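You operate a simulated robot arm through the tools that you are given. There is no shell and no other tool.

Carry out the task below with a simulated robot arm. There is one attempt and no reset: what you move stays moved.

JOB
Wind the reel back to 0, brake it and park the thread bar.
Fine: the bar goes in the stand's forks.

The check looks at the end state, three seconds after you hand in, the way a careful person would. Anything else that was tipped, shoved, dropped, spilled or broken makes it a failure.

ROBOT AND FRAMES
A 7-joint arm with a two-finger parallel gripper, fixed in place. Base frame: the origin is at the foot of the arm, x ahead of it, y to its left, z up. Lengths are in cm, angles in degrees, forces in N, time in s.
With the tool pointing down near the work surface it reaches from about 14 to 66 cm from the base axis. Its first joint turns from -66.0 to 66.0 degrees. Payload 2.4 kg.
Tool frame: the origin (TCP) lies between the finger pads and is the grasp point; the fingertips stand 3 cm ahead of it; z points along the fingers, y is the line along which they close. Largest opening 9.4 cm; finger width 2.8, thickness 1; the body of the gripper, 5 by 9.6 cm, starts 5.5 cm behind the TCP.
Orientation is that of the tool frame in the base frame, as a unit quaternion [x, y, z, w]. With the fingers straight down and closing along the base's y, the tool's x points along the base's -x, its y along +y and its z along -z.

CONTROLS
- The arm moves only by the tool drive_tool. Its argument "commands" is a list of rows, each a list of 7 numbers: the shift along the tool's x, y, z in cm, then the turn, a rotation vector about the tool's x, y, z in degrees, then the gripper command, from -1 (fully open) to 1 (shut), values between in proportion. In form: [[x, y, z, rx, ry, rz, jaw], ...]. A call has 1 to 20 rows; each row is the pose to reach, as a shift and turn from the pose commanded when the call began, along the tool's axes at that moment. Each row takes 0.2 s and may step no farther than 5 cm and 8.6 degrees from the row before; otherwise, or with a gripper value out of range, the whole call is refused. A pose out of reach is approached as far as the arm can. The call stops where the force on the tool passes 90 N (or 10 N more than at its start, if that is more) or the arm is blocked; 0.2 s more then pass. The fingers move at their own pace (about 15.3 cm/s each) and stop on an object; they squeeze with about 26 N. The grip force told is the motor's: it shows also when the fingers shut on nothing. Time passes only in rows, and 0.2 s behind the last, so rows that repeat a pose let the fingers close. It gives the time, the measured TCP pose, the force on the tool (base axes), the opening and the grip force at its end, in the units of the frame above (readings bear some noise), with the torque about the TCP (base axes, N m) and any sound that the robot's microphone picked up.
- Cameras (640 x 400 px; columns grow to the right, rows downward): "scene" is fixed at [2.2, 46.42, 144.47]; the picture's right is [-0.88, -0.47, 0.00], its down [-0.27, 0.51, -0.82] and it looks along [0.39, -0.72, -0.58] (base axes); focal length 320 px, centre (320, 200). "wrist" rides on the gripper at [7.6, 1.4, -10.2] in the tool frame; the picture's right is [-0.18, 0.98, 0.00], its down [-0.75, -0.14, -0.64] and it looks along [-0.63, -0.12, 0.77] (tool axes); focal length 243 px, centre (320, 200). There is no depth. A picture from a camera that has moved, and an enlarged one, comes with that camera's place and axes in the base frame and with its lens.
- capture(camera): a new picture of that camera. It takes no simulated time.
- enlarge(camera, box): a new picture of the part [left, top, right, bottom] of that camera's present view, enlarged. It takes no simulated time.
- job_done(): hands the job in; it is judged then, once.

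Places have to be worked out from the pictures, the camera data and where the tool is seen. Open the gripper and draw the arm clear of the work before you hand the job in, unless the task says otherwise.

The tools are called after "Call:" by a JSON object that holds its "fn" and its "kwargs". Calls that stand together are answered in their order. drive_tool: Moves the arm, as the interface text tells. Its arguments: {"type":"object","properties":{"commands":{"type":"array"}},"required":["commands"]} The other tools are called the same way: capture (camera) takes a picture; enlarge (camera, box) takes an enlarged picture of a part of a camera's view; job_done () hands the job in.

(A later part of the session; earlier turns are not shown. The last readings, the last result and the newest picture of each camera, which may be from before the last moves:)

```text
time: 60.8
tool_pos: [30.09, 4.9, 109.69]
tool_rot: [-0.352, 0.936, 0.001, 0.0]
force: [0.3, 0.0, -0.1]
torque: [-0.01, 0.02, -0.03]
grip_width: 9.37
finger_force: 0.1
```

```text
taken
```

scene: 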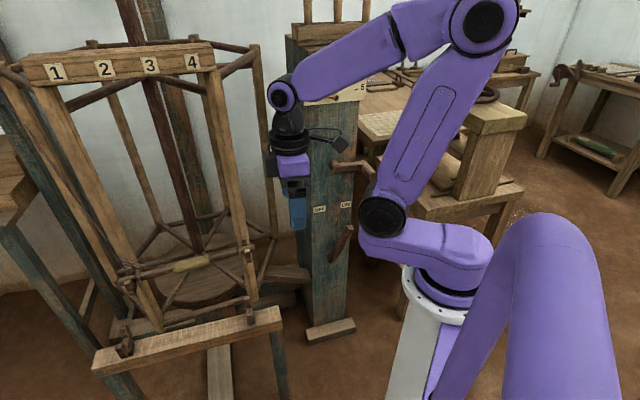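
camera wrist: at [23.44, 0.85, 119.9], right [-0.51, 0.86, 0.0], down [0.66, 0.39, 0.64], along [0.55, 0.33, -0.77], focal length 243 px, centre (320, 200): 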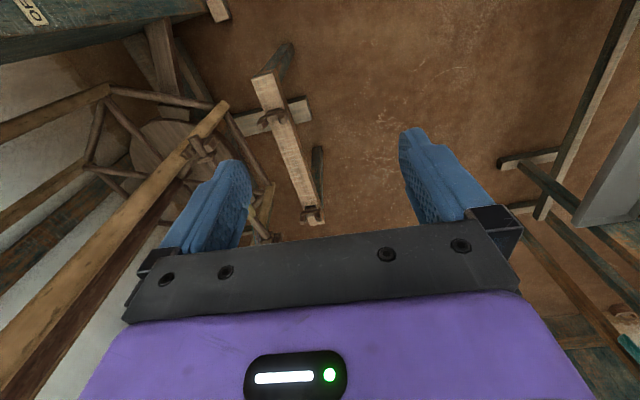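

I have a good view of the stand. I'll enlarge the forks and the bar for triangulation.

Call:
{"fn": "enlarge", "kwargs": {"camera": "wrist", "box": [170, 80, 350, 250]}}

Call:
{"fn": "enlarge", "kwargs": {"camera": "wrist", "box": [240, 90, 340, 160]}}

Call:
{"fn": "enlarge", "kwargs": {"camera": "wrist", "box": [250, 180, 350, 250]}}

Call:
{"fn": "enlarge", "kwargs": {"camera": "scene", "box": [95, 290, 295, 390]}}

```text
2.35 times, centred on (260, 165) of wrist
camera zoom: at [23.44, 0.85, 119.9], right [-0.51, 0.86, 0.0], down [0.66, 0.39, 0.64], along [0.55, 0.33, -0.77], focal length 571 px, centre (461, 282)
```

zoom: 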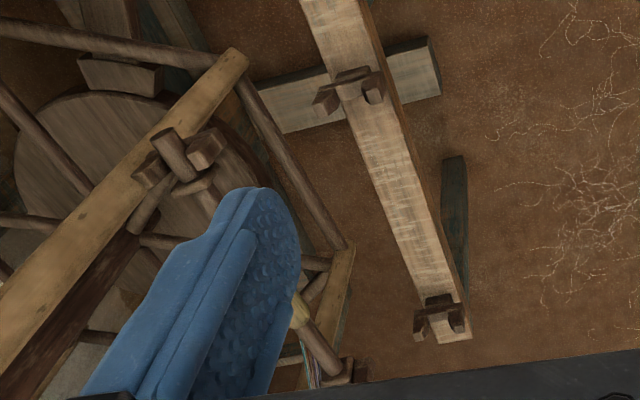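

```text
5.71 times, centred on (290, 125) of wrist
camera zoom: at [23.44, 0.85, 119.9], right [-0.51, 0.86, 0.0], down [0.66, 0.39, 0.64], along [0.55, 0.33, -0.77], focal length 1386 px, centre (491, 629)
```

zoom: 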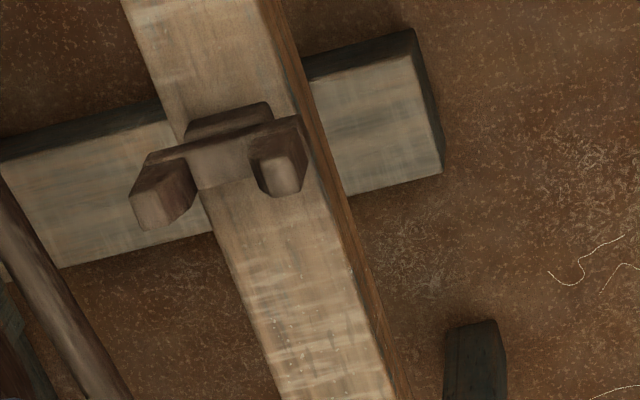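

```text
5.71 times, centred on (300, 215) of wrist
camera zoom: at [23.44, 0.85, 119.9], right [-0.51, 0.86, 0.0], down [0.66, 0.39, 0.64], along [0.55, 0.33, -0.77], focal length 1386 px, centre (434, 114)
```

zoom: 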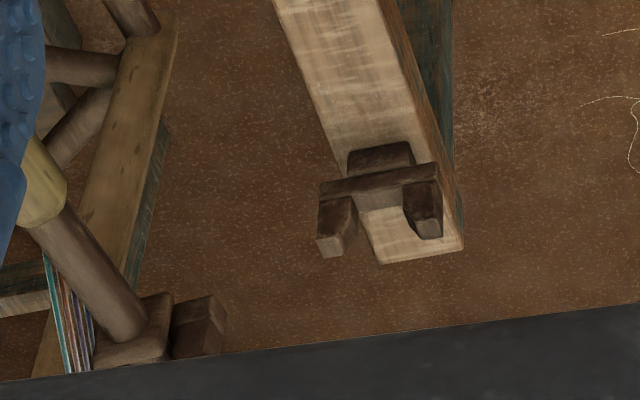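

```text
3.20 times, centred on (195, 340) of scene
camera zoom: at [2.2, 46.42, 144.47], right [-0.88, -0.47, 0.0], down [-0.27, 0.51, -0.82], along [0.39, -0.72, -0.58], focal length 1024 px, centre (720, -248)
```

zoom: 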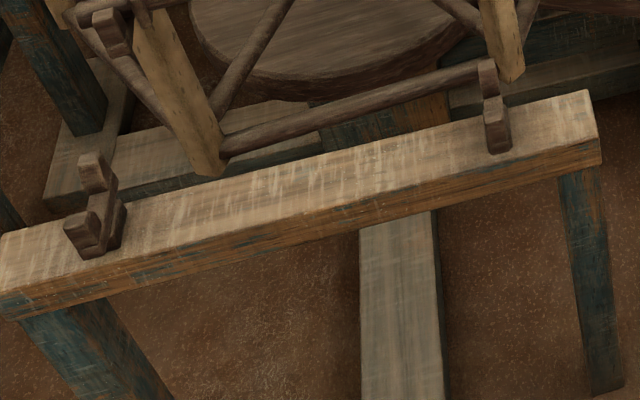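

Triangulated: bar grip centre is at about (69.5,4.6,72), bar azimuth about 50°, fork slots near (50.6,3.3,60) and (74.7,28,60.8) with azimuth about 45.7°. I'll move outward and lean the tool 35° so it approaches the bar from outside and above, clear of the uprights.

Call:
{"fn": "drive_tool", "kwargs": {"commands": [[-3.76, -1.14, 1.94, 7.0, -0.55, -1.76, -1], [-7.5, -2.28, 3.88, 14.0, -1.1, -3.5, -1], [-11.3, -3.4, 5.8, 20.9, -1.66, -5.3, -1], [-15, -4.56, 7.8, 27.9, -2.2, -7.0, -1], [-18.8, -5.7, 9.7, 34.9, -2.77, -8.8, -1], [-18.8, -5.7, 9.7, 34.9, -2.77, -8.8, -1]]}}

Call:
{"fn": "capture", "kwargs": {"camera": "wrist"}}

Call:
{"fn": "capture", "kwargs": {"camera": "scene"}}

```text
time: 62.2
tool_pos: [48.07, 13.07, 100.0]
tool_rot: [-0.405, 0.863, -0.274, 0.128]
force: [0.6, -0.3, 0.8]
torque: [-0.03, 0.0, -0.03]
grip_width: 9.39
finger_force: 0.1
```

```text
taken
camera wrist: at [37.82, 11.61, 107.56], right [-0.5, 0.66, -0.56], down [0.29, 0.74, 0.61], along [0.82, 0.14, -0.56], focal length 243 px, centre (320, 200)
```

wrist: 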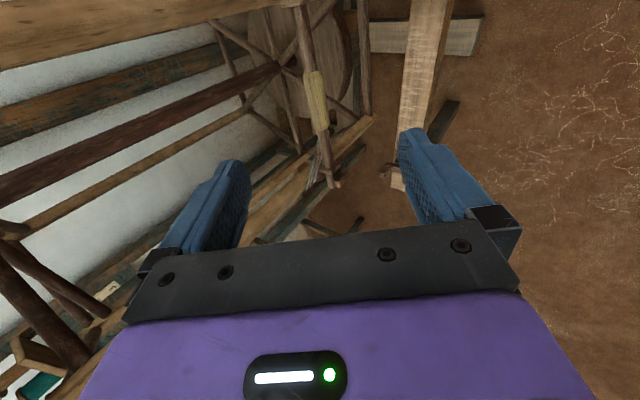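

```text
taken
```

scene: 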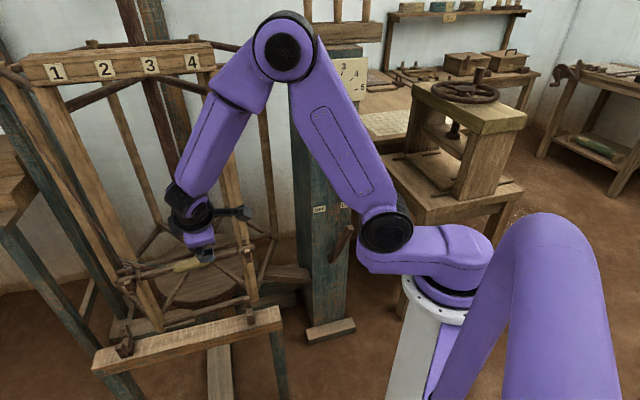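

The bar's grip lies between the finger lines, and this view gives (69.2,3.8,72), agreeing with my estimate. I'll zoom in before approaching.

Call:
{"fn": "enlarge", "kwargs": {"camera": "wrist", "box": [230, 0, 470, 200]}}

Call:
{"fn": "enlarge", "kwargs": {"camera": "scene", "box": [100, 170, 280, 310]}}

```text
2.00 times, centred on (350, 100) of wrist
camera zoom: at [37.82, 11.61, 107.56], right [-0.5, 0.66, -0.56], down [0.29, 0.74, 0.61], along [0.82, 0.14, -0.56], focal length 485 px, centre (260, 400)
```

zoom: 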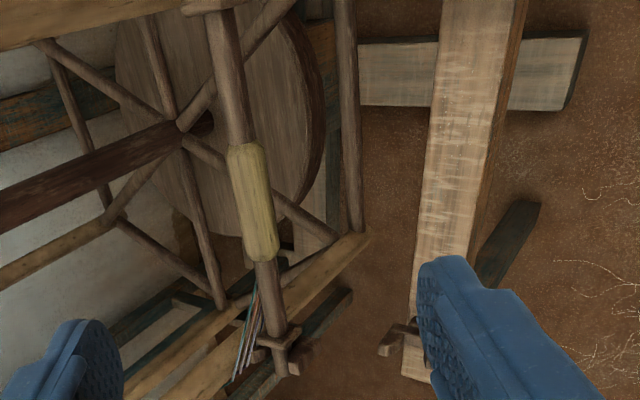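

```text
2.86 times, centred on (190, 240) of scene
camera zoom: at [2.2, 46.42, 144.47], right [-0.88, -0.47, 0.0], down [-0.27, 0.51, -0.82], along [0.39, -0.72, -0.58], focal length 914 px, centre (691, 86)
```

zoom: 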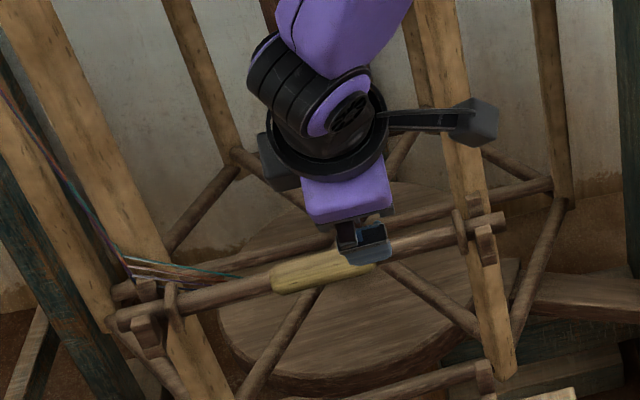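

The refined grip centre is about (70.2,4.1,71.2). I'll advance along the tool axis to about 11 cm short of it and re-measure from closer.

Call:
{"fn": "drive_tool", "kwargs": {"commands": [[-1.2, -0.33, 4.25, 0, 0, 0, -1], [-2.4, -0.67, 8.5, 0, 0, 0, -1], [-3.6, -1.0, 12.75, 0, 0, 0, -1], [-4.8, -1.3, 17, 0, 0, 0, -1], [-6.0, -1.7, 21.3, 0, 0, 0, -1], [-7.25, -2.0, 25.4, 0, 0, 0, -1], [-7.25, -2.0, 25.4, 0, 0, 0, -1]]}}

Call:
{"fn": "capture", "kwargs": {"camera": "wrist"}}

Call:
{"fn": "capture", "kwargs": {"camera": "scene"}}

Call:
{"fn": "enlarge", "kwargs": {"camera": "scene", "box": [100, 190, 280, 310]}}

```text
time: 63.8
tool_pos: [65.16, 8.09, 80.28]
tool_rot: [-0.405, 0.864, -0.273, 0.128]
force: [0.5, 0.1, -1.0]
torque: [-0.01, 0.01, 0.0]
grip_width: 9.4
finger_force: 0.1
```

```text
taken
camera wrist: at [54.82, 6.69, 87.86], right [-0.5, 0.66, -0.56], down [0.29, 0.74, 0.61], along [0.82, 0.14, -0.56], focal length 243 px, centre (320, 200)
```

wrist: 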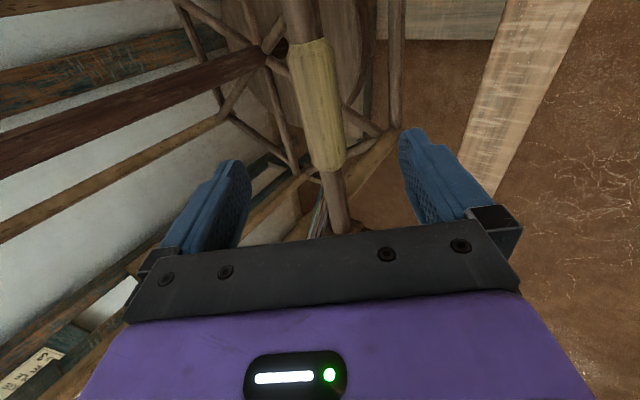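

```text
taken
```

scene: 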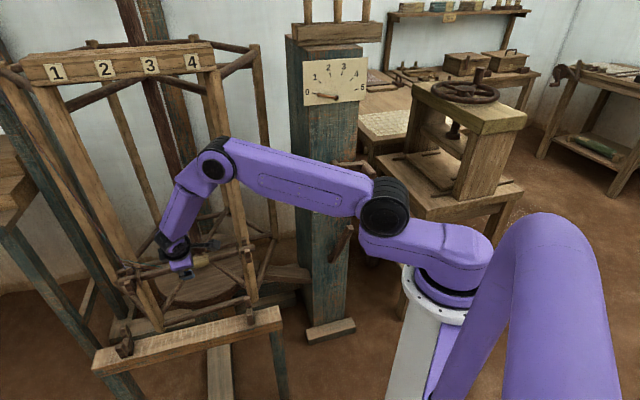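

```text
3.33 times, centred on (190, 250) of scene
camera zoom: at [2.21, 46.42, 144.47], right [-0.88, -0.47, 0.0], down [-0.27, 0.51, -0.82], along [0.39, -0.72, -0.58], focal length 1067 px, centre (753, 33)
```

zoom: 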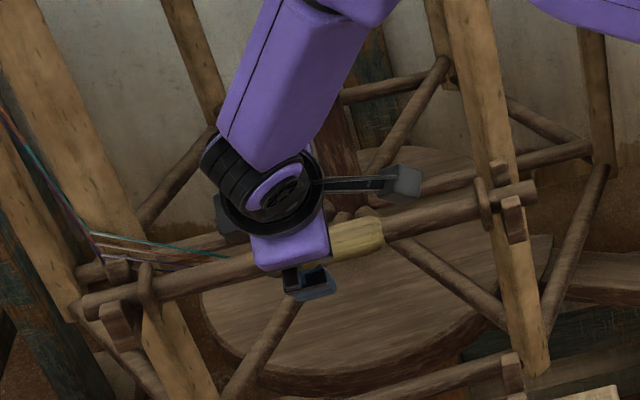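

I need a better depth for the bar, so I'll enlarge the wrist view to measure the grip's apparent width accurately.

Call:
{"fn": "enlarge", "kwargs": {"camera": "wrist", "box": [260, 20, 380, 220]}}

Call:
{"fn": "enlarge", "kwargs": {"camera": "wrist", "box": [270, 30, 370, 190]}}

```text
2.00 times, centred on (320, 120) of wrist
camera zoom: at [54.82, 6.69, 87.86], right [-0.5, 0.66, -0.56], down [0.29, 0.74, 0.61], along [0.82, 0.14, -0.56], focal length 485 px, centre (320, 360)
```

zoom: 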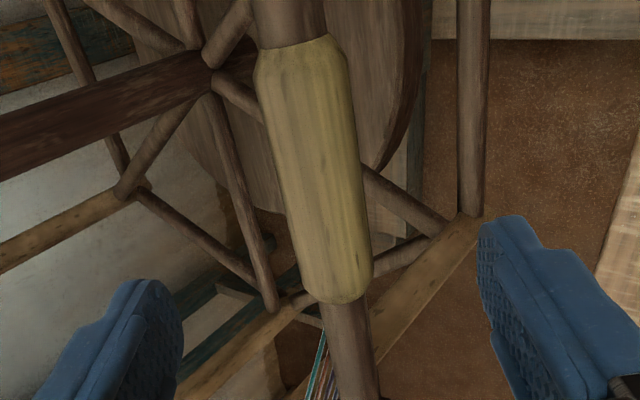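

```text
2.50 times, centred on (320, 110) of wrist
camera zoom: at [54.82, 6.69, 87.86], right [-0.5, 0.66, -0.56], down [0.29, 0.74, 0.61], along [0.82, 0.14, -0.56], focal length 606 px, centre (320, 425)
```

zoom: 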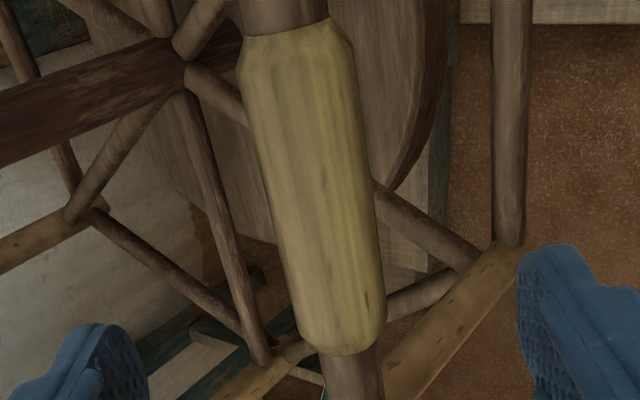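

The grip is 3.3 cm wide, parallel to the tool's x axis, and centred laterally. Its depth suggests about 10.5 cm further. I'll advance 7.5 cm and look again.

Call:
{"fn": "drive_tool", "kwargs": {"commands": [[0.3, 0, 2.5, 0, 0, 0, -1], [0.6, 0, 5, 0, 0, 0, -1], [0.9, 0, 7.5, 0, 0, 0, -1], [0.9, 0, 7.5, 0, 0, 0, -1]]}}

Call:
{"fn": "capture", "kwargs": {"camera": "wrist"}}

Call:
{"fn": "enlarge", "kwargs": {"camera": "scene", "box": [100, 190, 280, 310]}}

```text
time: 64.8
tool_pos: [67.88, 4.74, 74.13]
tool_rot: [-0.404, 0.864, -0.272, 0.128]
force: [-0.4, 0.6, 0.3]
torque: [0.03, 0.02, -0.01]
grip_width: 9.4
finger_force: 0.0
```

```text
taken
camera wrist: at [57.61, 3.34, 81.77], right [-0.5, 0.66, -0.56], down [0.29, 0.74, 0.61], along [0.82, 0.14, -0.56], focal length 243 px, centre (320, 200)
```

wrist: 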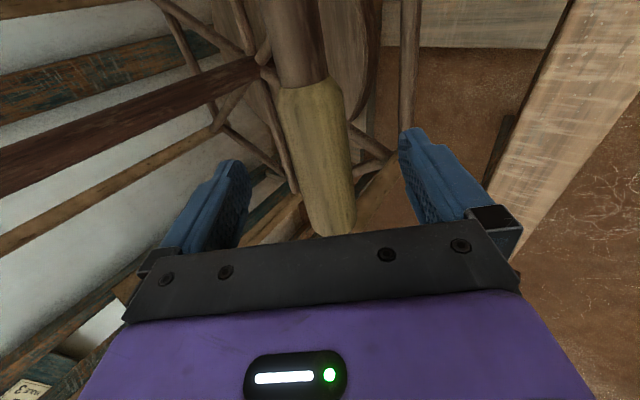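

```text
3.33 times, centred on (190, 250) of scene
camera zoom: at [2.21, 46.42, 144.47], right [-0.88, -0.47, 0.0], down [-0.27, 0.51, -0.82], along [0.39, -0.72, -0.58], focal length 1067 px, centre (753, 33)
```

zoom: 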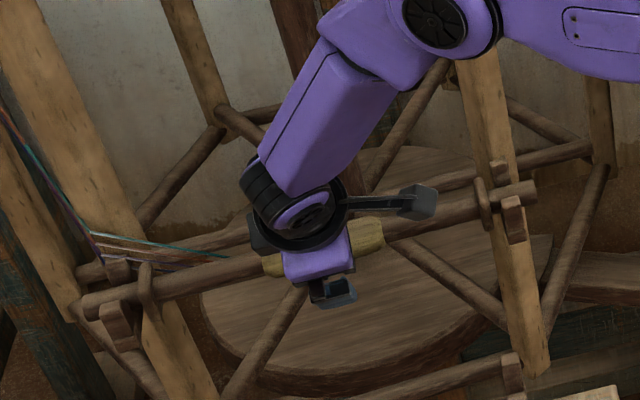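

The grip is now about 2 cm beyond the TCP along the tool axis and centred between the fingers. I'll advance 2.2 cm and close.

Call:
{"fn": "drive_tool", "kwargs": {"commands": [[0.2, 0, 1.1, 0, 0, 0, -1], [0.4, -0.1, 2.2, 0, 0, 0, -1], [0.4, -0.1, 2.2, 0, 0, 0, -0.3], [0.4, -0.1, 2.2, 0, 0, 0, 1], [0.4, -0.1, 2.2, 0, 0, 0, 1], [0.4, -0.1, 2.2, 0, 0, 0, 1]]}}

Call:
{"fn": "capture", "kwargs": {"camera": "wrist"}}

Call:
{"fn": "enlarge", "kwargs": {"camera": "scene", "box": [100, 190, 280, 310]}}

```text
time: 66.2
tool_pos: [68.63, 3.59, 72.37]
tool_rot: [-0.405, 0.864, -0.272, 0.127]
force: [-0.3, -0.1, 0.3]
torque: [-0.03, 0.01, -0.02]
grip_width: 3.81
finger_force: 26.1
```

```text
taken
camera wrist: at [58.36, 2.14, 80.02], right [-0.5, 0.66, -0.56], down [0.29, 0.74, 0.61], along [0.82, 0.14, -0.56], focal length 243 px, centre (320, 200)
```

wrist: 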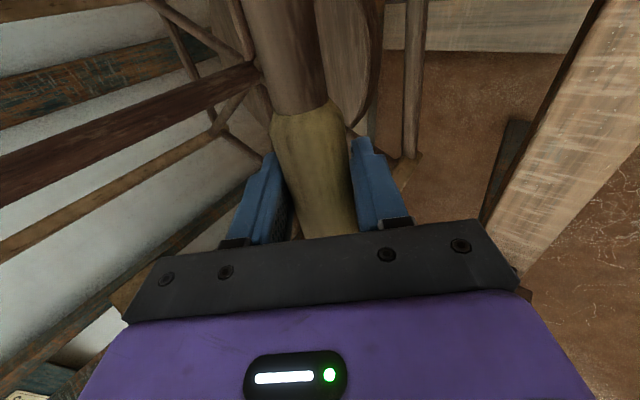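

```text
3.33 times, centred on (190, 250) of scene
camera zoom: at [2.21, 46.42, 144.47], right [-0.88, -0.47, 0.0], down [-0.27, 0.51, -0.82], along [0.39, -0.72, -0.58], focal length 1067 px, centre (753, 33)
```

zoom: 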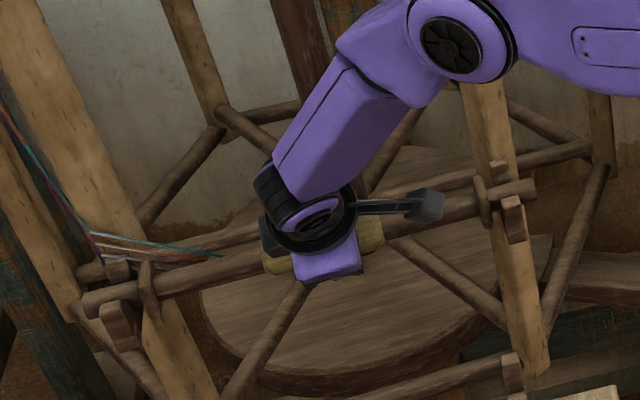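

I've gripped the bar (3.8 cm, 26 N) about 1 cm to the near side of its centre. I'll lift straight up out of the reel hooks, slowly.

Call:
{"fn": "drive_tool", "kwargs": {"commands": [[0, -0.58, -0.82, 0, 0, 0, 1], [0, -1.15, -1.64, 0, 0, 0, 1], [0, -1.73, -2.46, 0, 0, 0, 1], [0, -2.31, -3.28, 0, 0, 0, 1], [0, -2.89, -4.1, 0, 0, 0, 1], [0, -3.46, -4.91, 0, 0, 0, 1], [0, -3.46, -4.91, 0, 0, 0, 1]]}}

Call:
{"fn": "capture", "kwargs": {"camera": "wrist"}}

Call:
{"fn": "enlarge", "kwargs": {"camera": "scene", "box": [80, 190, 280, 330]}}

```text
time: 67.8
tool_pos: [68.63, 3.48, 78.44]
tool_rot: [-0.405, 0.863, -0.273, 0.128]
force: [-0.8, 0.6, -1.9]
torque: [0.02, 0.04, 0.01]
grip_width: 3.83
finger_force: 26.5
```

```text
taken
camera wrist: at [58.35, 2.11, 86.03], right [-0.5, 0.66, -0.56], down [0.29, 0.74, 0.61], along [0.82, 0.14, -0.56], focal length 243 px, centre (320, 200)
```

wrist: 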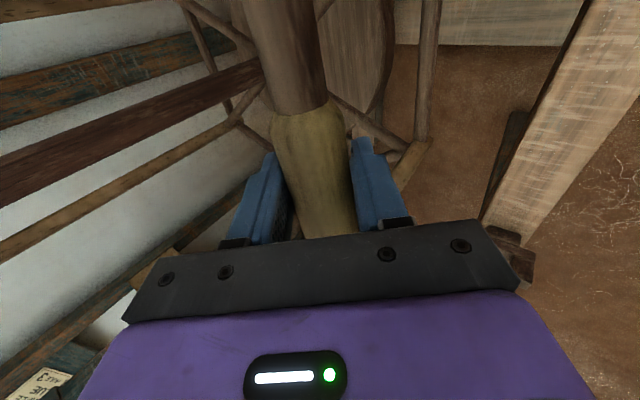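

```text
2.86 times, centred on (180, 260) of scene
camera zoom: at [2.21, 46.42, 144.47], right [-0.88, -0.47, 0.0], down [-0.27, 0.51, -0.82], along [0.39, -0.72, -0.58], focal length 914 px, centre (720, 29)
```

zoom: 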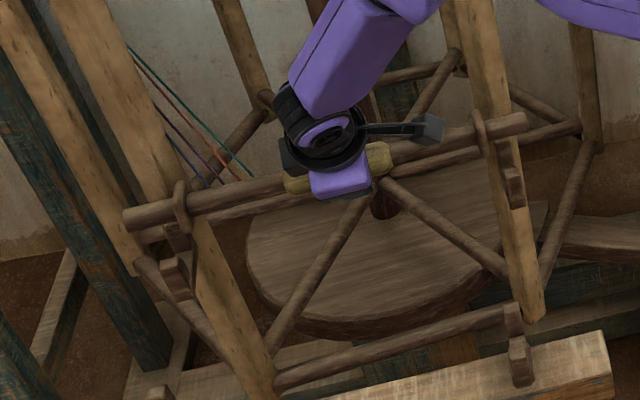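

The bar is out of the reel hooks and weighs about 2 N. I'll move it outward over the stand at the same height, turning it about 4.5° to the fork line.

Call:
{"fn": "drive_tool", "kwargs": {"commands": [[-0.76, 1.7, -1.19, 0, 0.43, 0.61, 1], [-1.52, 3.39, -2.38, 0, 0.87, 1.23, 1], [-2.29, 5.1, -3.57, 0, 1.3, 1.85, 1], [-3.05, 6.8, -4.75, 0, 1.73, 2.46, 1], [-3.8, 8.5, -5.94, 0, 2.17, 3.07, 1], [-4.57, 10.17, -7.13, 0, 2.6, 3.69, 1], [-4.57, 10.17, -7.13, 0, 2.6, 3.69, 1], [-4.57, 10.17, -7.13, 0, 2.6, 3.69, 1]]}}

Call:
{"fn": "capture", "kwargs": {"camera": "wrist"}}

Call:
{"fn": "capture", "kwargs": {"camera": "scene"}}

Call:
{"fn": "enlarge", "kwargs": {"camera": "scene", "box": [80, 230, 300, 380]}}

```text
time: 69.6
tool_pos: [61.96, 14.97, 78.45]
tool_rot: [-0.37, 0.879, -0.278, 0.116]
force: [0.0, -0.1, -2.4]
torque: [-0.02, 0.06, 0.0]
grip_width: 3.81
finger_force: 26.0
```

```text
taken
camera wrist: at [51.63, 14.44, 86.02], right [-0.45, 0.69, -0.56], down [0.35, 0.72, 0.61], along [0.82, 0.08, -0.56], focal length 243 px, centre (320, 200)
```

wrist: 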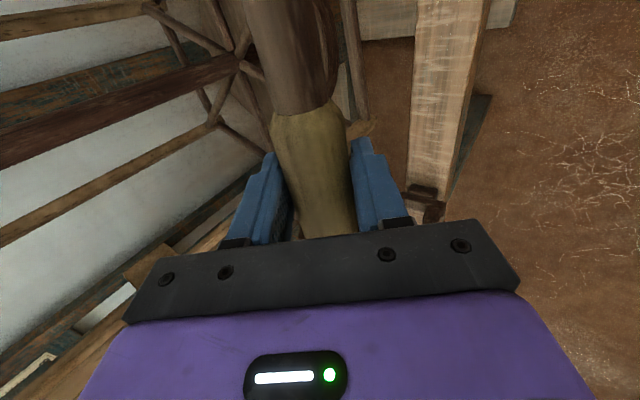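

```text
taken
```

scene: 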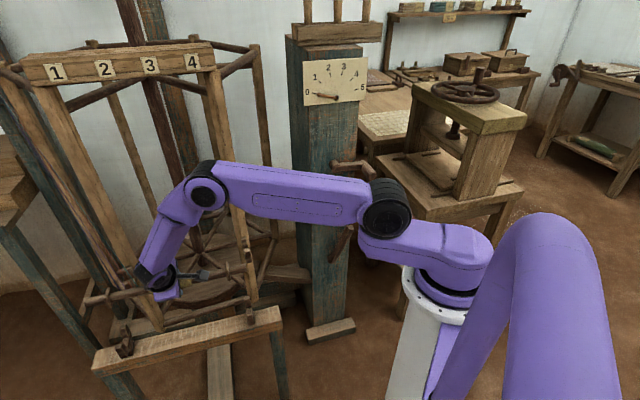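

```text
2.67 times, centred on (190, 305) of scene
camera zoom: at [2.21, 46.42, 144.47], right [-0.88, -0.47, 0.0], down [-0.27, 0.51, -0.82], along [0.39, -0.72, -0.58], focal length 854 px, centre (667, -80)
```

zoom: 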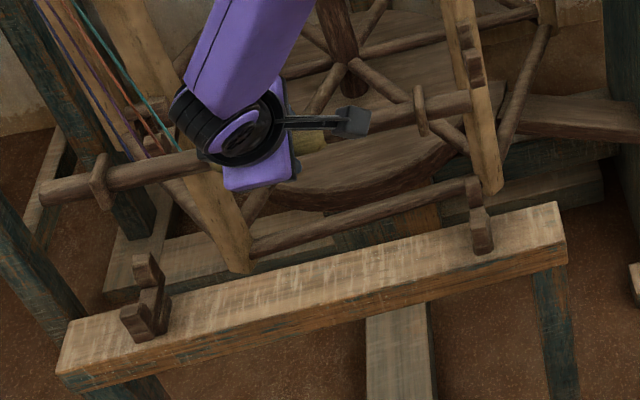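

The bar is above the stand, and its projected flange positions match my model. I'll look at the far fork from the wrist and at both forks in the scene view.

Call:
{"fn": "enlarge", "kwargs": {"camera": "wrist", "box": [370, 150, 480, 230]}}

Call:
{"fn": "enlarge", "kwargs": {"camera": "scene", "box": [100, 310, 160, 360]}}

Call:
{"fn": "enlarge", "kwargs": {"camera": "scene", "box": [220, 280, 280, 330]}}

```text
5.00 times, centred on (425, 190) of wrist
camera zoom: at [51.63, 14.44, 86.02], right [-0.45, 0.69, -0.56], down [0.35, 0.72, 0.61], along [0.82, 0.08, -0.56], focal length 1213 px, centre (-205, 250)
```

zoom: 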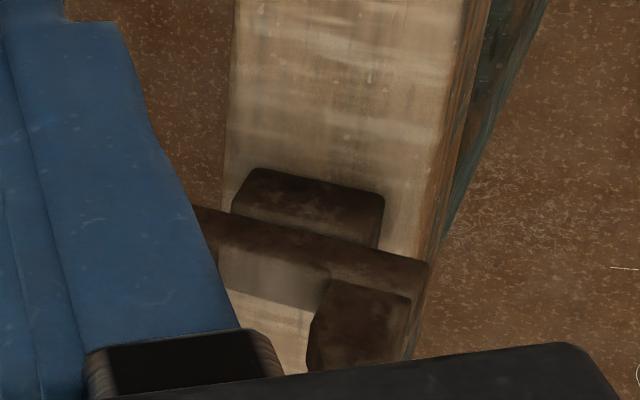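

```text
8.00 times, centred on (130, 335) of scene
camera zoom: at [2.21, 46.42, 144.47], right [-0.88, -0.47, 0.0], down [-0.27, 0.51, -0.82], along [0.39, -0.72, -0.58], focal length 2561 px, centre (1840, -880)
```

zoom: 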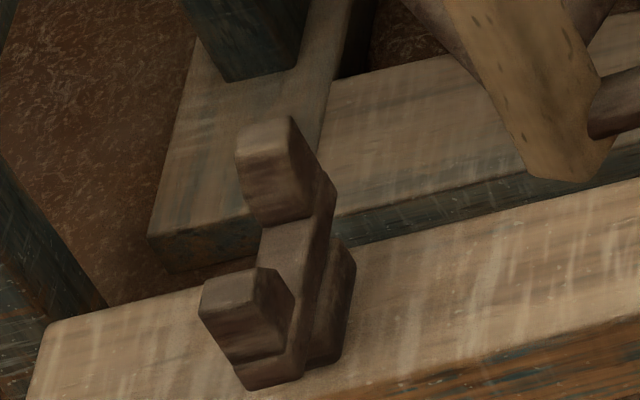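

```text
8.00 times, centred on (250, 305) of scene
camera zoom: at [2.21, 46.42, 144.47], right [-0.88, -0.47, 0.0], down [-0.27, 0.51, -0.82], along [0.39, -0.72, -0.58], focal length 2561 px, centre (880, -640)
```

zoom: 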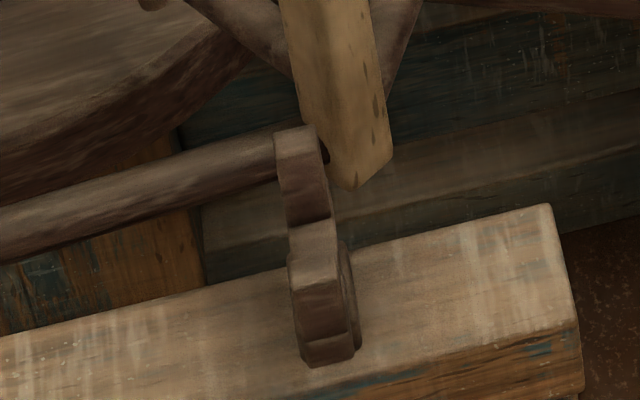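

Refined fork slots are A (50.45,3.25) and B (74.7,27.75), with prong tops at z≈61.5. Leaning at 35°, the lower fingertip would reach the beam before the bar seats, so I'll bring the tool vertical here at height, rotating the bar about its own axis.

Call:
{"fn": "drive_tool", "kwargs": {"commands": [[0, 0, 0, -7, 0, 0, 1], [0, 0, 0, -14, 0, 0, 1], [0, 0, 0, -21, 0, 0, 1], [0, 0, 0, -28, 0, 0, 1], [0, 0, 0, -35, 0, 0, 1], [0, 0, 0, -35, 0, 0, 1]]}}

Call:
{"fn": "capture", "kwargs": {"camera": "wrist"}}

Call:
{"fn": "capture", "kwargs": {"camera": "scene"}}

Call:
{"fn": "enlarge", "kwargs": {"camera": "scene", "box": [80, 230, 300, 380]}}

```text
time: 71.0
tool_pos: [62.0, 15.02, 78.41]
tool_rot: [-0.389, 0.921, 0.001, 0.0]
force: [0.3, 0.0, -2.8]
torque: [-0.03, 0.04, 0.03]
grip_width: 3.77
finger_force: 25.9
```

```text
taken
camera wrist: at [55.7, 10.45, 88.67], right [-0.57, 0.82, 0.0], down [0.63, 0.44, 0.64], along [0.53, 0.37, -0.77], focal length 243 px, centre (320, 200)
```

wrist: 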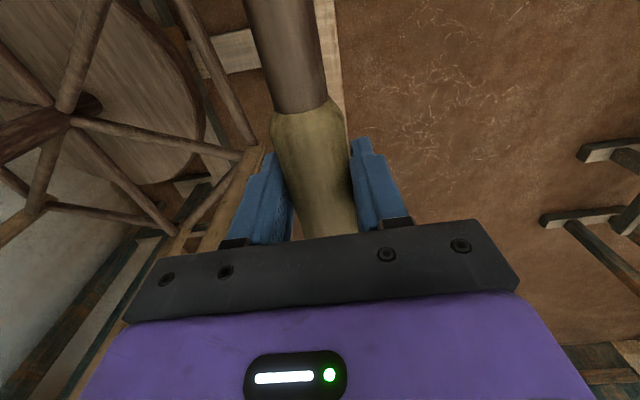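

```text
taken
```

scene: 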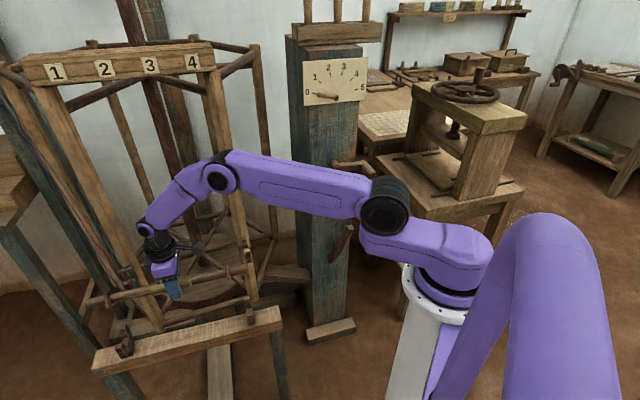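

```text
2.67 times, centred on (190, 305) of scene
camera zoom: at [2.21, 46.42, 144.47], right [-0.88, -0.47, 0.0], down [-0.27, 0.51, -0.82], along [0.39, -0.72, -0.58], focal length 854 px, centre (667, -80)
```

zoom: 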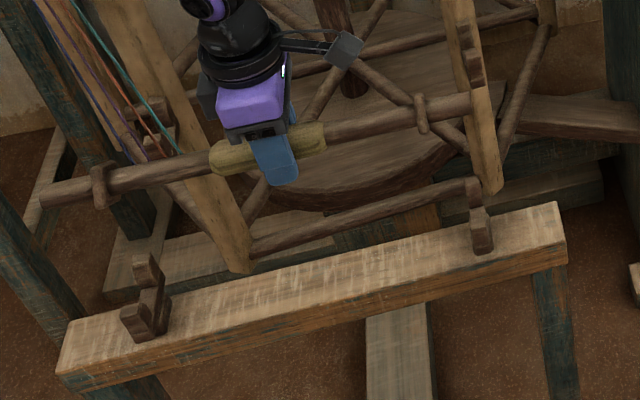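

The bar is level and over the stand. I'll lower 12 cm to just above the prongs and compare directly.

Call:
{"fn": "drive_tool", "kwargs": {"commands": [[0, 0, 2.5, 0, 0, 0, 1], [0, 0, 5, 0, 0, 0, 1], [0, 0, 7.5, 0, 0, 0, 1], [0, 0, 10, 0, 0, 0, 1], [0, 0, 12, 0, 0, 0, 1], [0, 0, 12, 0, 0, 0, 1]]}}

Call:
{"fn": "enlarge", "kwargs": {"camera": "scene", "box": [80, 250, 300, 380]}}

Call:
{"fn": "enlarge", "kwargs": {"camera": "scene", "box": [90, 300, 170, 360]}}

Call:
{"fn": "enlarge", "kwargs": {"camera": "scene", "box": [210, 270, 290, 330]}}

Call:
{"fn": "capture", "kwargs": {"camera": "wrist"}}

```text
time: 72.4
tool_pos: [61.67, 14.83, 66.57]
tool_rot: [-0.389, 0.921, 0.0, 0.0]
force: [0.2, 0.1, -1.5]
torque: [0.0, 0.02, -0.01]
grip_width: 3.8
finger_force: 26.3
out of reach, approached as far as the arm can: row 5, 6
```

```text
2.91 times, centred on (190, 315) of scene
camera zoom: at [2.21, 46.42, 144.47], right [-0.88, -0.47, 0.0], down [-0.27, 0.51, -0.82], along [0.39, -0.72, -0.58], focal length 931 px, centre (698, -134)
```

zoom: 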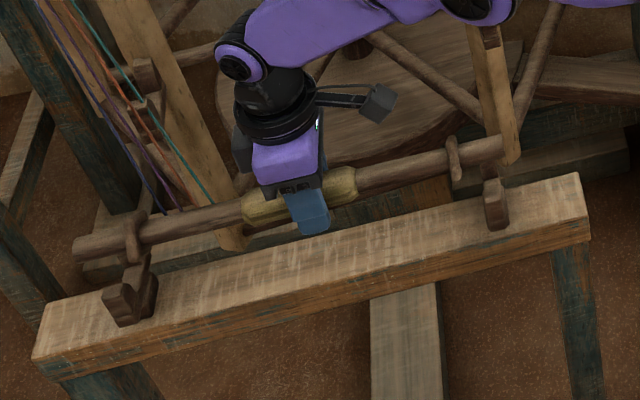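

```text
6.67 times, centred on (130, 330) of scene
camera zoom: at [2.21, 46.42, 144.47], right [-0.88, -0.47, 0.0], down [-0.27, 0.51, -0.82], along [0.39, -0.72, -0.58], focal length 2134 px, centre (1587, -667)
```

zoom: 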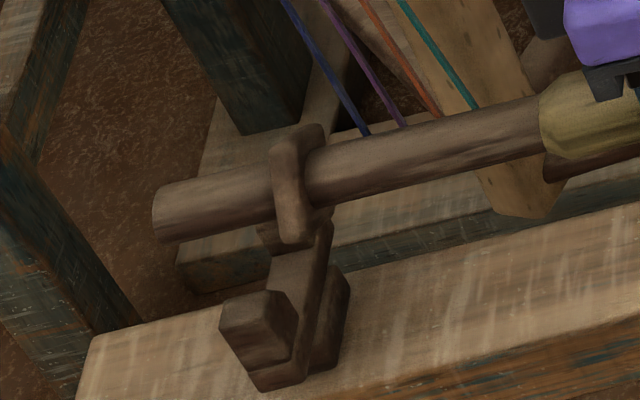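

```text
6.67 times, centred on (250, 300) of scene
camera zoom: at [2.21, 46.42, 144.47], right [-0.88, -0.47, 0.0], down [-0.27, 0.51, -0.82], along [0.39, -0.72, -0.58], focal length 2134 px, centre (787, -467)
```

zoom: 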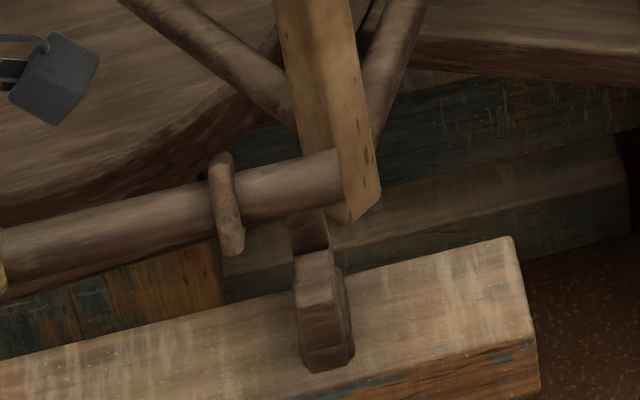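

```text
taken
camera wrist: at [55.25, 10.39, 76.9], right [-0.57, 0.82, 0.0], down [0.63, 0.44, 0.64], along [0.53, 0.37, -0.77], focal length 243 px, centre (320, 200)
```

wrist: 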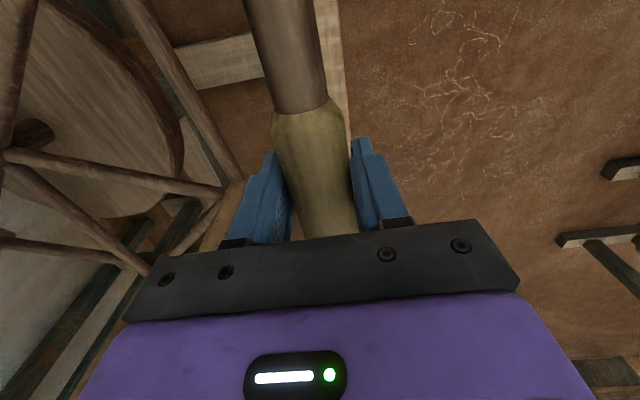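

The bar clears the prongs and the saddle height estimate is about 59.6, so there is room under the fingers. The vertical pose is at the reach limit, so I'll lean back 15° and lower to just above the prong tops with a small correction.

Call:
{"fn": "drive_tool", "kwargs": {"commands": [[0.1, -0.1, 0, 7.5, 0, 0, 1], [0.2, -0.2, 0, 15, 0, 0, 1], [0.3, -0.3, 1, 15, 0, 0, 1], [0.35, -0.3, 2, 15, 0, 0, 1], [0.35, -0.3, 2.8, 15, 0, 0, 1], [0.35, -0.3, 2.8, 15, 0, 0, 1]]}}

Call:
{"fn": "enlarge", "kwargs": {"camera": "scene", "box": [80, 250, 300, 380]}}

Call:
{"fn": "enlarge", "kwargs": {"camera": "scene", "box": [90, 300, 170, 360]}}

Call:
{"fn": "enlarge", "kwargs": {"camera": "scene", "box": [210, 270, 290, 330]}}

Call:
{"fn": "capture", "kwargs": {"camera": "wrist"}}

```text
time: 73.8
tool_pos: [61.43, 14.48, 63.75]
tool_rot: [-0.385, 0.914, -0.12, 0.05]
force: [-0.1, -0.5, -2.7]
torque: [-0.03, 0.02, 0.0]
grip_width: 3.77
finger_force: 26.1
```

```text
2.91 times, centred on (190, 315) of scene
camera zoom: at [2.21, 46.42, 144.47], right [-0.88, -0.47, 0.0], down [-0.27, 0.51, -0.82], along [0.39, -0.72, -0.58], focal length 931 px, centre (698, -134)
```

zoom: 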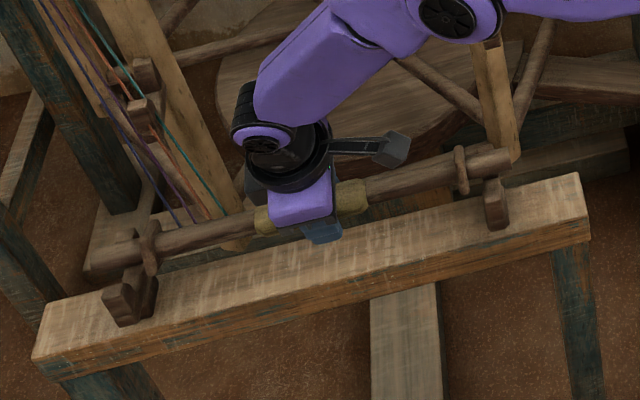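

```text
6.67 times, centred on (130, 330) of scene
camera zoom: at [2.21, 46.42, 144.47], right [-0.88, -0.47, 0.0], down [-0.27, 0.51, -0.82], along [0.39, -0.72, -0.58], focal length 2134 px, centre (1587, -667)
```

zoom: 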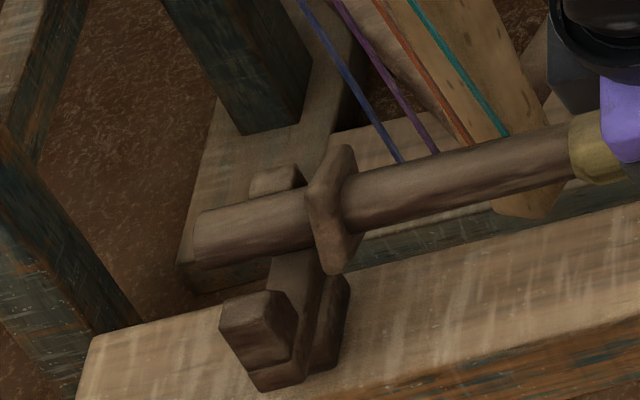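

```text
6.67 times, centred on (250, 300) of scene
camera zoom: at [2.21, 46.42, 144.47], right [-0.88, -0.47, 0.0], down [-0.27, 0.51, -0.82], along [0.39, -0.72, -0.58], focal length 2134 px, centre (787, -467)
```

zoom: 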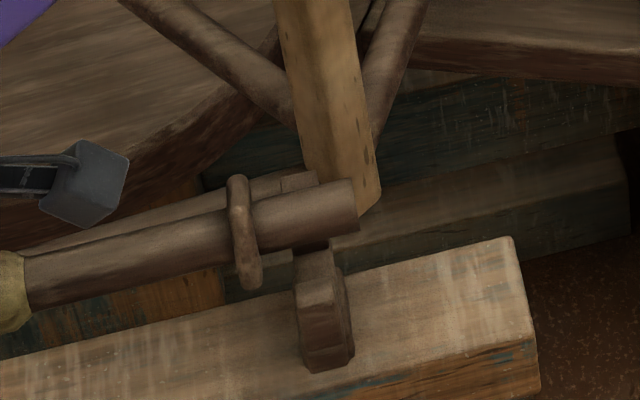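

```text
taken
camera wrist: at [53.36, 11.69, 73.4], right [-0.55, 0.8, -0.25], down [0.51, 0.56, 0.66], along [0.66, 0.23, -0.71], focal length 243 px, centre (320, 200)
```

wrist: 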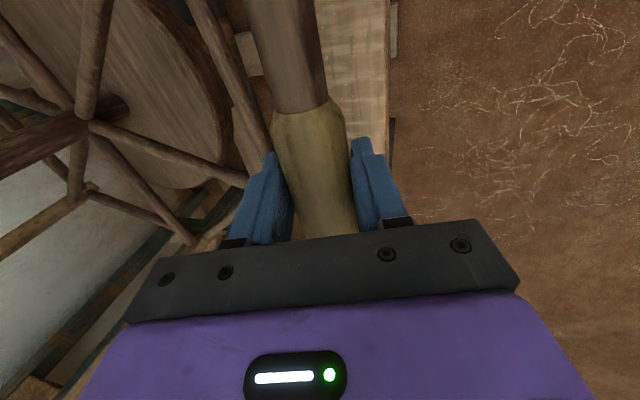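

In the image the bar lines up with both fork gaps across the beam, but it sits about 0.6 cm too far toward the far end. I'll shift it back along its axis and lower 1.6 cm, watching the force.

Call:
{"fn": "drive_tool", "kwargs": {"commands": [[0.3, 0, 0, 0, 0, 0, 1], [0.6, 0, 0, 0, 0, 0, 1], [0.6, 0.13, 0.48, 0, 0, 0, 1], [0.6, 0.26, 0.97, 0, 0, 0, 1], [0.6, 0.41, 1.55, 0, 0, 0, 1], [0.6, 0.41, 1.55, 0, 0, 0, 1]]}}

Call:
{"fn": "enlarge", "kwargs": {"camera": "scene", "box": [90, 300, 170, 360]}}

Call:
{"fn": "enlarge", "kwargs": {"camera": "scene", "box": [210, 270, 290, 330]}}

```text
time: 75.2
tool_pos: [60.97, 13.89, 62.17]
tool_rot: [-0.386, 0.913, -0.121, 0.052]
force: [0.5, 0.3, -2.2]
torque: [-0.01, 0.04, 0.0]
grip_width: 3.76
finger_force: 26.2
```

```text
6.67 times, centred on (130, 330) of scene
camera zoom: at [2.21, 46.42, 144.47], right [-0.88, -0.47, 0.0], down [-0.27, 0.51, -0.82], along [0.39, -0.72, -0.58], focal length 2134 px, centre (1587, -667)
```

zoom: 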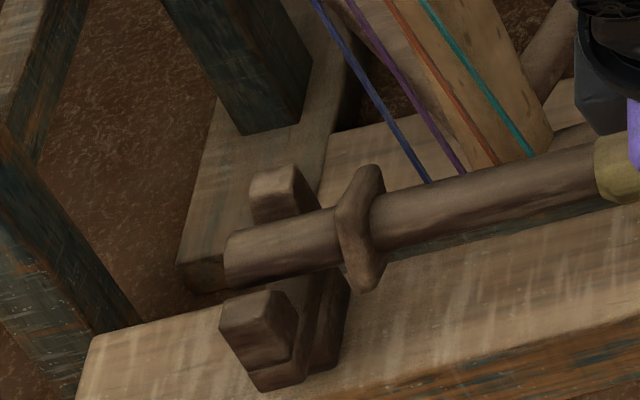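

```text
6.67 times, centred on (250, 300) of scene
camera zoom: at [2.21, 46.42, 144.47], right [-0.88, -0.47, 0.0], down [-0.27, 0.51, -0.82], along [0.39, -0.72, -0.58], focal length 2134 px, centre (787, -467)
```

zoom: 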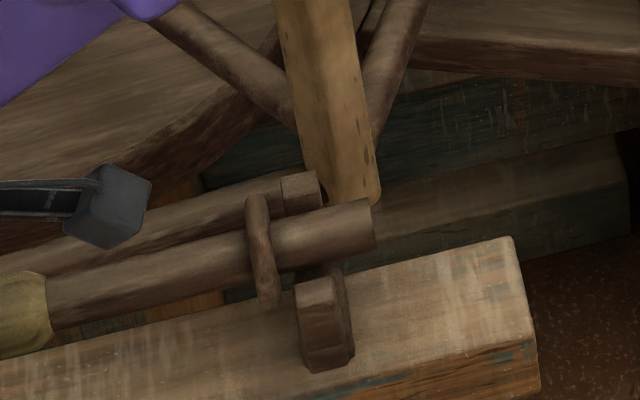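

The bar is now between the prongs at both ends with no contact force. I'll nudge 0.25 cm toward the far end and keep lowering in small steps.

Call:
{"fn": "drive_tool", "kwargs": {"commands": [[-0.25, 0, 0, 0, 0, 0, 1], [-0.25, 0.09, 0.34, 0, 0, 0, 1], [-0.25, 0.18, 0.68, 0, 0, 0, 1], [-0.25, 0.27, 1.01, 0, 0, 0, 1], [-0.25, 0.34, 1.25, 0, 0, 0, 1], [-0.25, 0.34, 1.25, 0, 0, 0, 1]]}}

Call:
{"fn": "enlarge", "kwargs": {"camera": "scene", "box": [90, 300, 170, 360]}}

Call:
{"fn": "enlarge", "kwargs": {"camera": "scene", "box": [210, 270, 290, 330]}}

```text
time: 76.6
tool_pos: [61.13, 14.1, 61.58]
tool_rot: [-0.385, 0.914, -0.12, 0.051]
force: [0.1, -0.3, -2.6]
torque: [0.02, 0.01, -0.05]
grip_width: 3.79
finger_force: 25.7
out of reach, approached as far as the arm can: row 4, 5, 6
```

```text
6.67 times, centred on (130, 330) of scene
camera zoom: at [2.21, 46.42, 144.47], right [-0.88, -0.47, 0.0], down [-0.27, 0.51, -0.82], along [0.39, -0.72, -0.58], focal length 2134 px, centre (1587, -667)
```

zoom: 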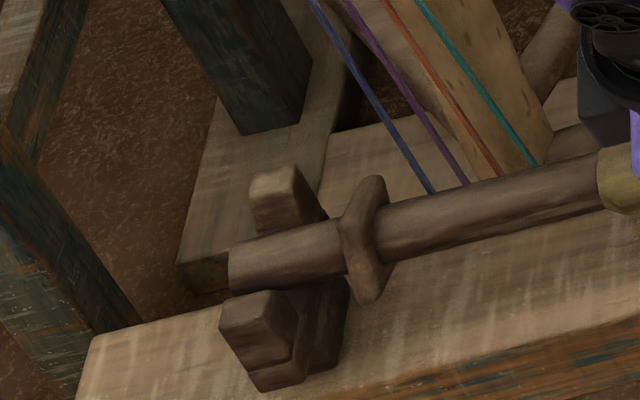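

```text
6.67 times, centred on (250, 300) of scene
camera zoom: at [2.21, 46.42, 144.47], right [-0.88, -0.47, 0.0], down [-0.27, 0.51, -0.82], along [0.39, -0.72, -0.58], focal length 2134 px, centre (787, -467)
```

zoom: 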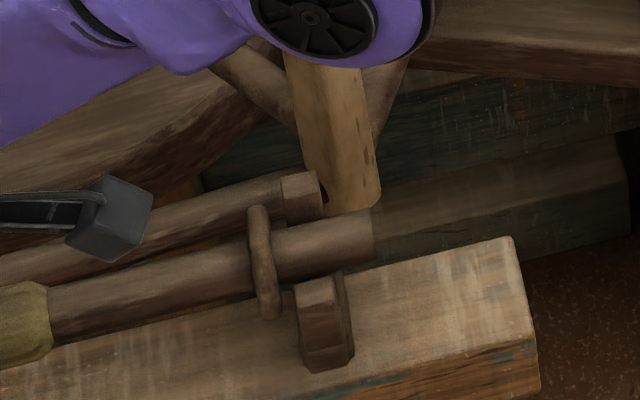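

The reach limit stopped it at z=61.6, about 0.8 cm above seating. I'll lean the hand back another 12° about the bar's own axis and then finish lowering.

Call:
{"fn": "drive_tool", "kwargs": {"commands": [[0, 0, 0, 6, 0, 0, 1], [0, 0, 0, 12, 0, 0, 1], [0, 0.06, 0.24, 12, 0, 0, 1], [0, 0.13, 0.48, 12, 0, 0, 1], [0, 0.19, 0.72, 12, 0, 0, 1], [0, 0.19, 0.72, 12, 0, 0, 1]]}}

Call:
{"fn": "enlarge", "kwargs": {"camera": "scene", "box": [90, 300, 170, 360]}}

Call:
{"fn": "enlarge", "kwargs": {"camera": "scene", "box": [210, 270, 290, 330]}}

Call:
{"fn": "enlarge", "kwargs": {"camera": "scene", "box": [80, 250, 300, 380]}}

```text
time: 78.0
tool_pos: [61.11, 14.05, 60.87]
tool_rot: [-0.377, 0.896, -0.216, 0.091]
force: [-0.3, -0.3, -1.9]
torque: [-0.04, 0.01, 0.01]
grip_width: 3.8
finger_force: 26.5
```

```text
6.67 times, centred on (130, 330) of scene
camera zoom: at [2.21, 46.42, 144.47], right [-0.88, -0.47, 0.0], down [-0.27, 0.51, -0.82], along [0.39, -0.72, -0.58], focal length 2134 px, centre (1587, -667)
```

zoom: 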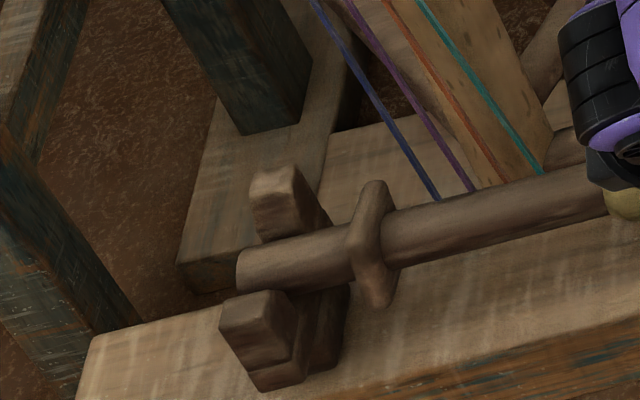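

```text
6.67 times, centred on (250, 300) of scene
camera zoom: at [2.21, 46.42, 144.47], right [-0.88, -0.47, 0.0], down [-0.27, 0.51, -0.82], along [0.39, -0.72, -0.58], focal length 2134 px, centre (787, -467)
```

zoom: 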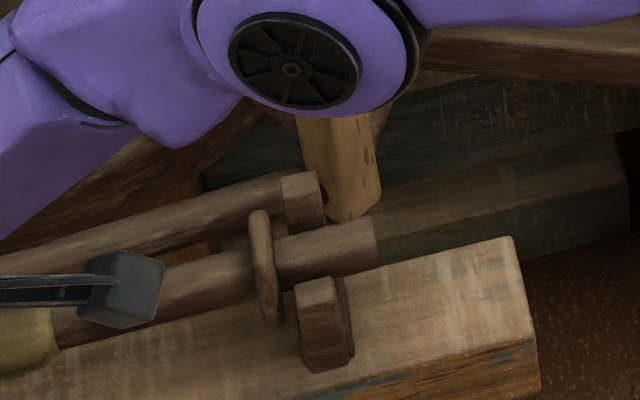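

```text
2.91 times, centred on (190, 315) of scene
camera zoom: at [2.21, 46.42, 144.47], right [-0.88, -0.47, 0.0], down [-0.27, 0.51, -0.82], along [0.39, -0.72, -0.58], focal length 931 px, centre (698, -134)
```

zoom: 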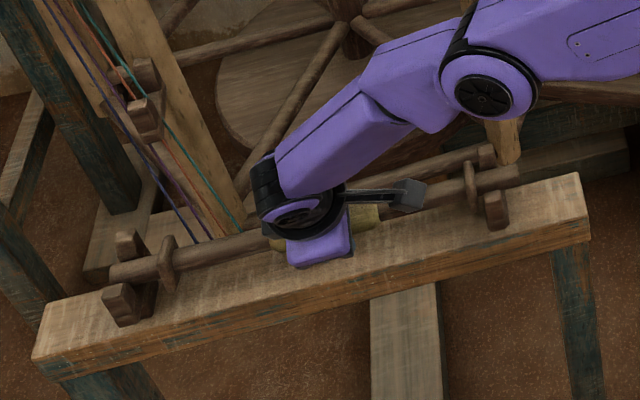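

No contact yet. The bar needs about 0.5 cm toward the far end to be centred between the flanges, so I'll shift it and lower further in 0.3 cm steps.

Call:
{"fn": "drive_tool", "kwargs": {"commands": [[-0.25, 0, 0, 0, 0, 0, 1], [-0.5, 0, 0, 0, 0, 0, 1], [-0.5, 0.11, 0.22, 0, 0, 0, 1], [-0.5, 0.23, 0.45, 0, 0, 0, 1], [-0.5, 0.34, 0.67, 0, 0, 0, 1], [-0.5, 0.34, 0.67, 0, 0, 0, 1]]}}

Call:
{"fn": "enlarge", "kwargs": {"camera": "scene", "box": [90, 300, 170, 360]}}

Call:
{"fn": "enlarge", "kwargs": {"camera": "scene", "box": [210, 270, 290, 330]}}

Call:
{"fn": "capture", "kwargs": {"camera": "wrist"}}

```text
time: 79.4
tool_pos: [61.12, 14.13, 60.76]
tool_rot: [-0.377, 0.896, -0.215, 0.09]
force: [0.3, 0.2, -2.9]
torque: [-0.03, 0.01, 0.03]
grip_width: 3.77
finger_force: 26.1
out of reach, approached as far as the arm can: row 2, 3, 4, 5, 6
```

```text
6.67 times, centred on (130, 330) of scene
camera zoom: at [2.21, 46.42, 144.47], right [-0.88, -0.47, 0.0], down [-0.27, 0.51, -0.82], along [0.39, -0.72, -0.58], focal length 2134 px, centre (1587, -667)
```

zoom: 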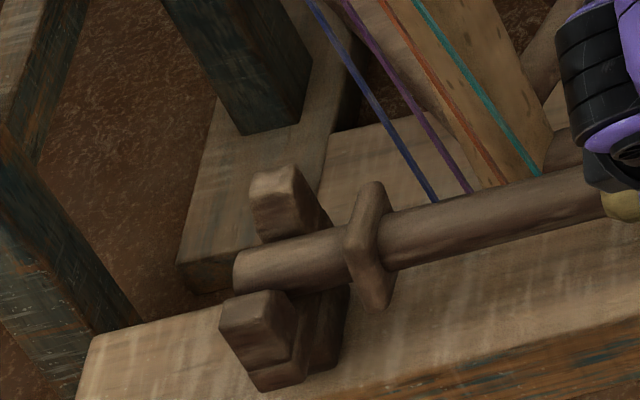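

```text
6.67 times, centred on (250, 300) of scene
camera zoom: at [2.21, 46.42, 144.47], right [-0.88, -0.47, 0.0], down [-0.27, 0.51, -0.82], along [0.39, -0.72, -0.58], focal length 2134 px, centre (787, -467)
```

zoom: 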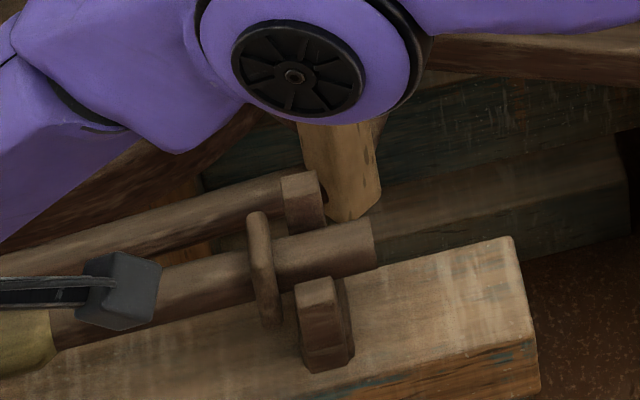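

```text
taken
camera wrist: at [51.59, 12.77, 69.32], right [-0.5, 0.74, -0.45], down [0.41, 0.66, 0.64], along [0.77, 0.13, -0.63], focal length 243 px, centre (320, 200)
```

wrist: 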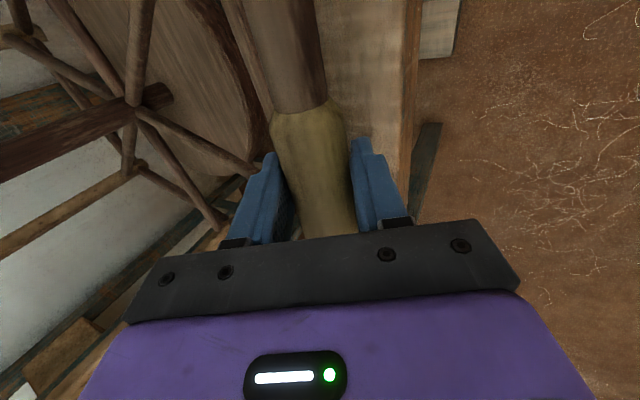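

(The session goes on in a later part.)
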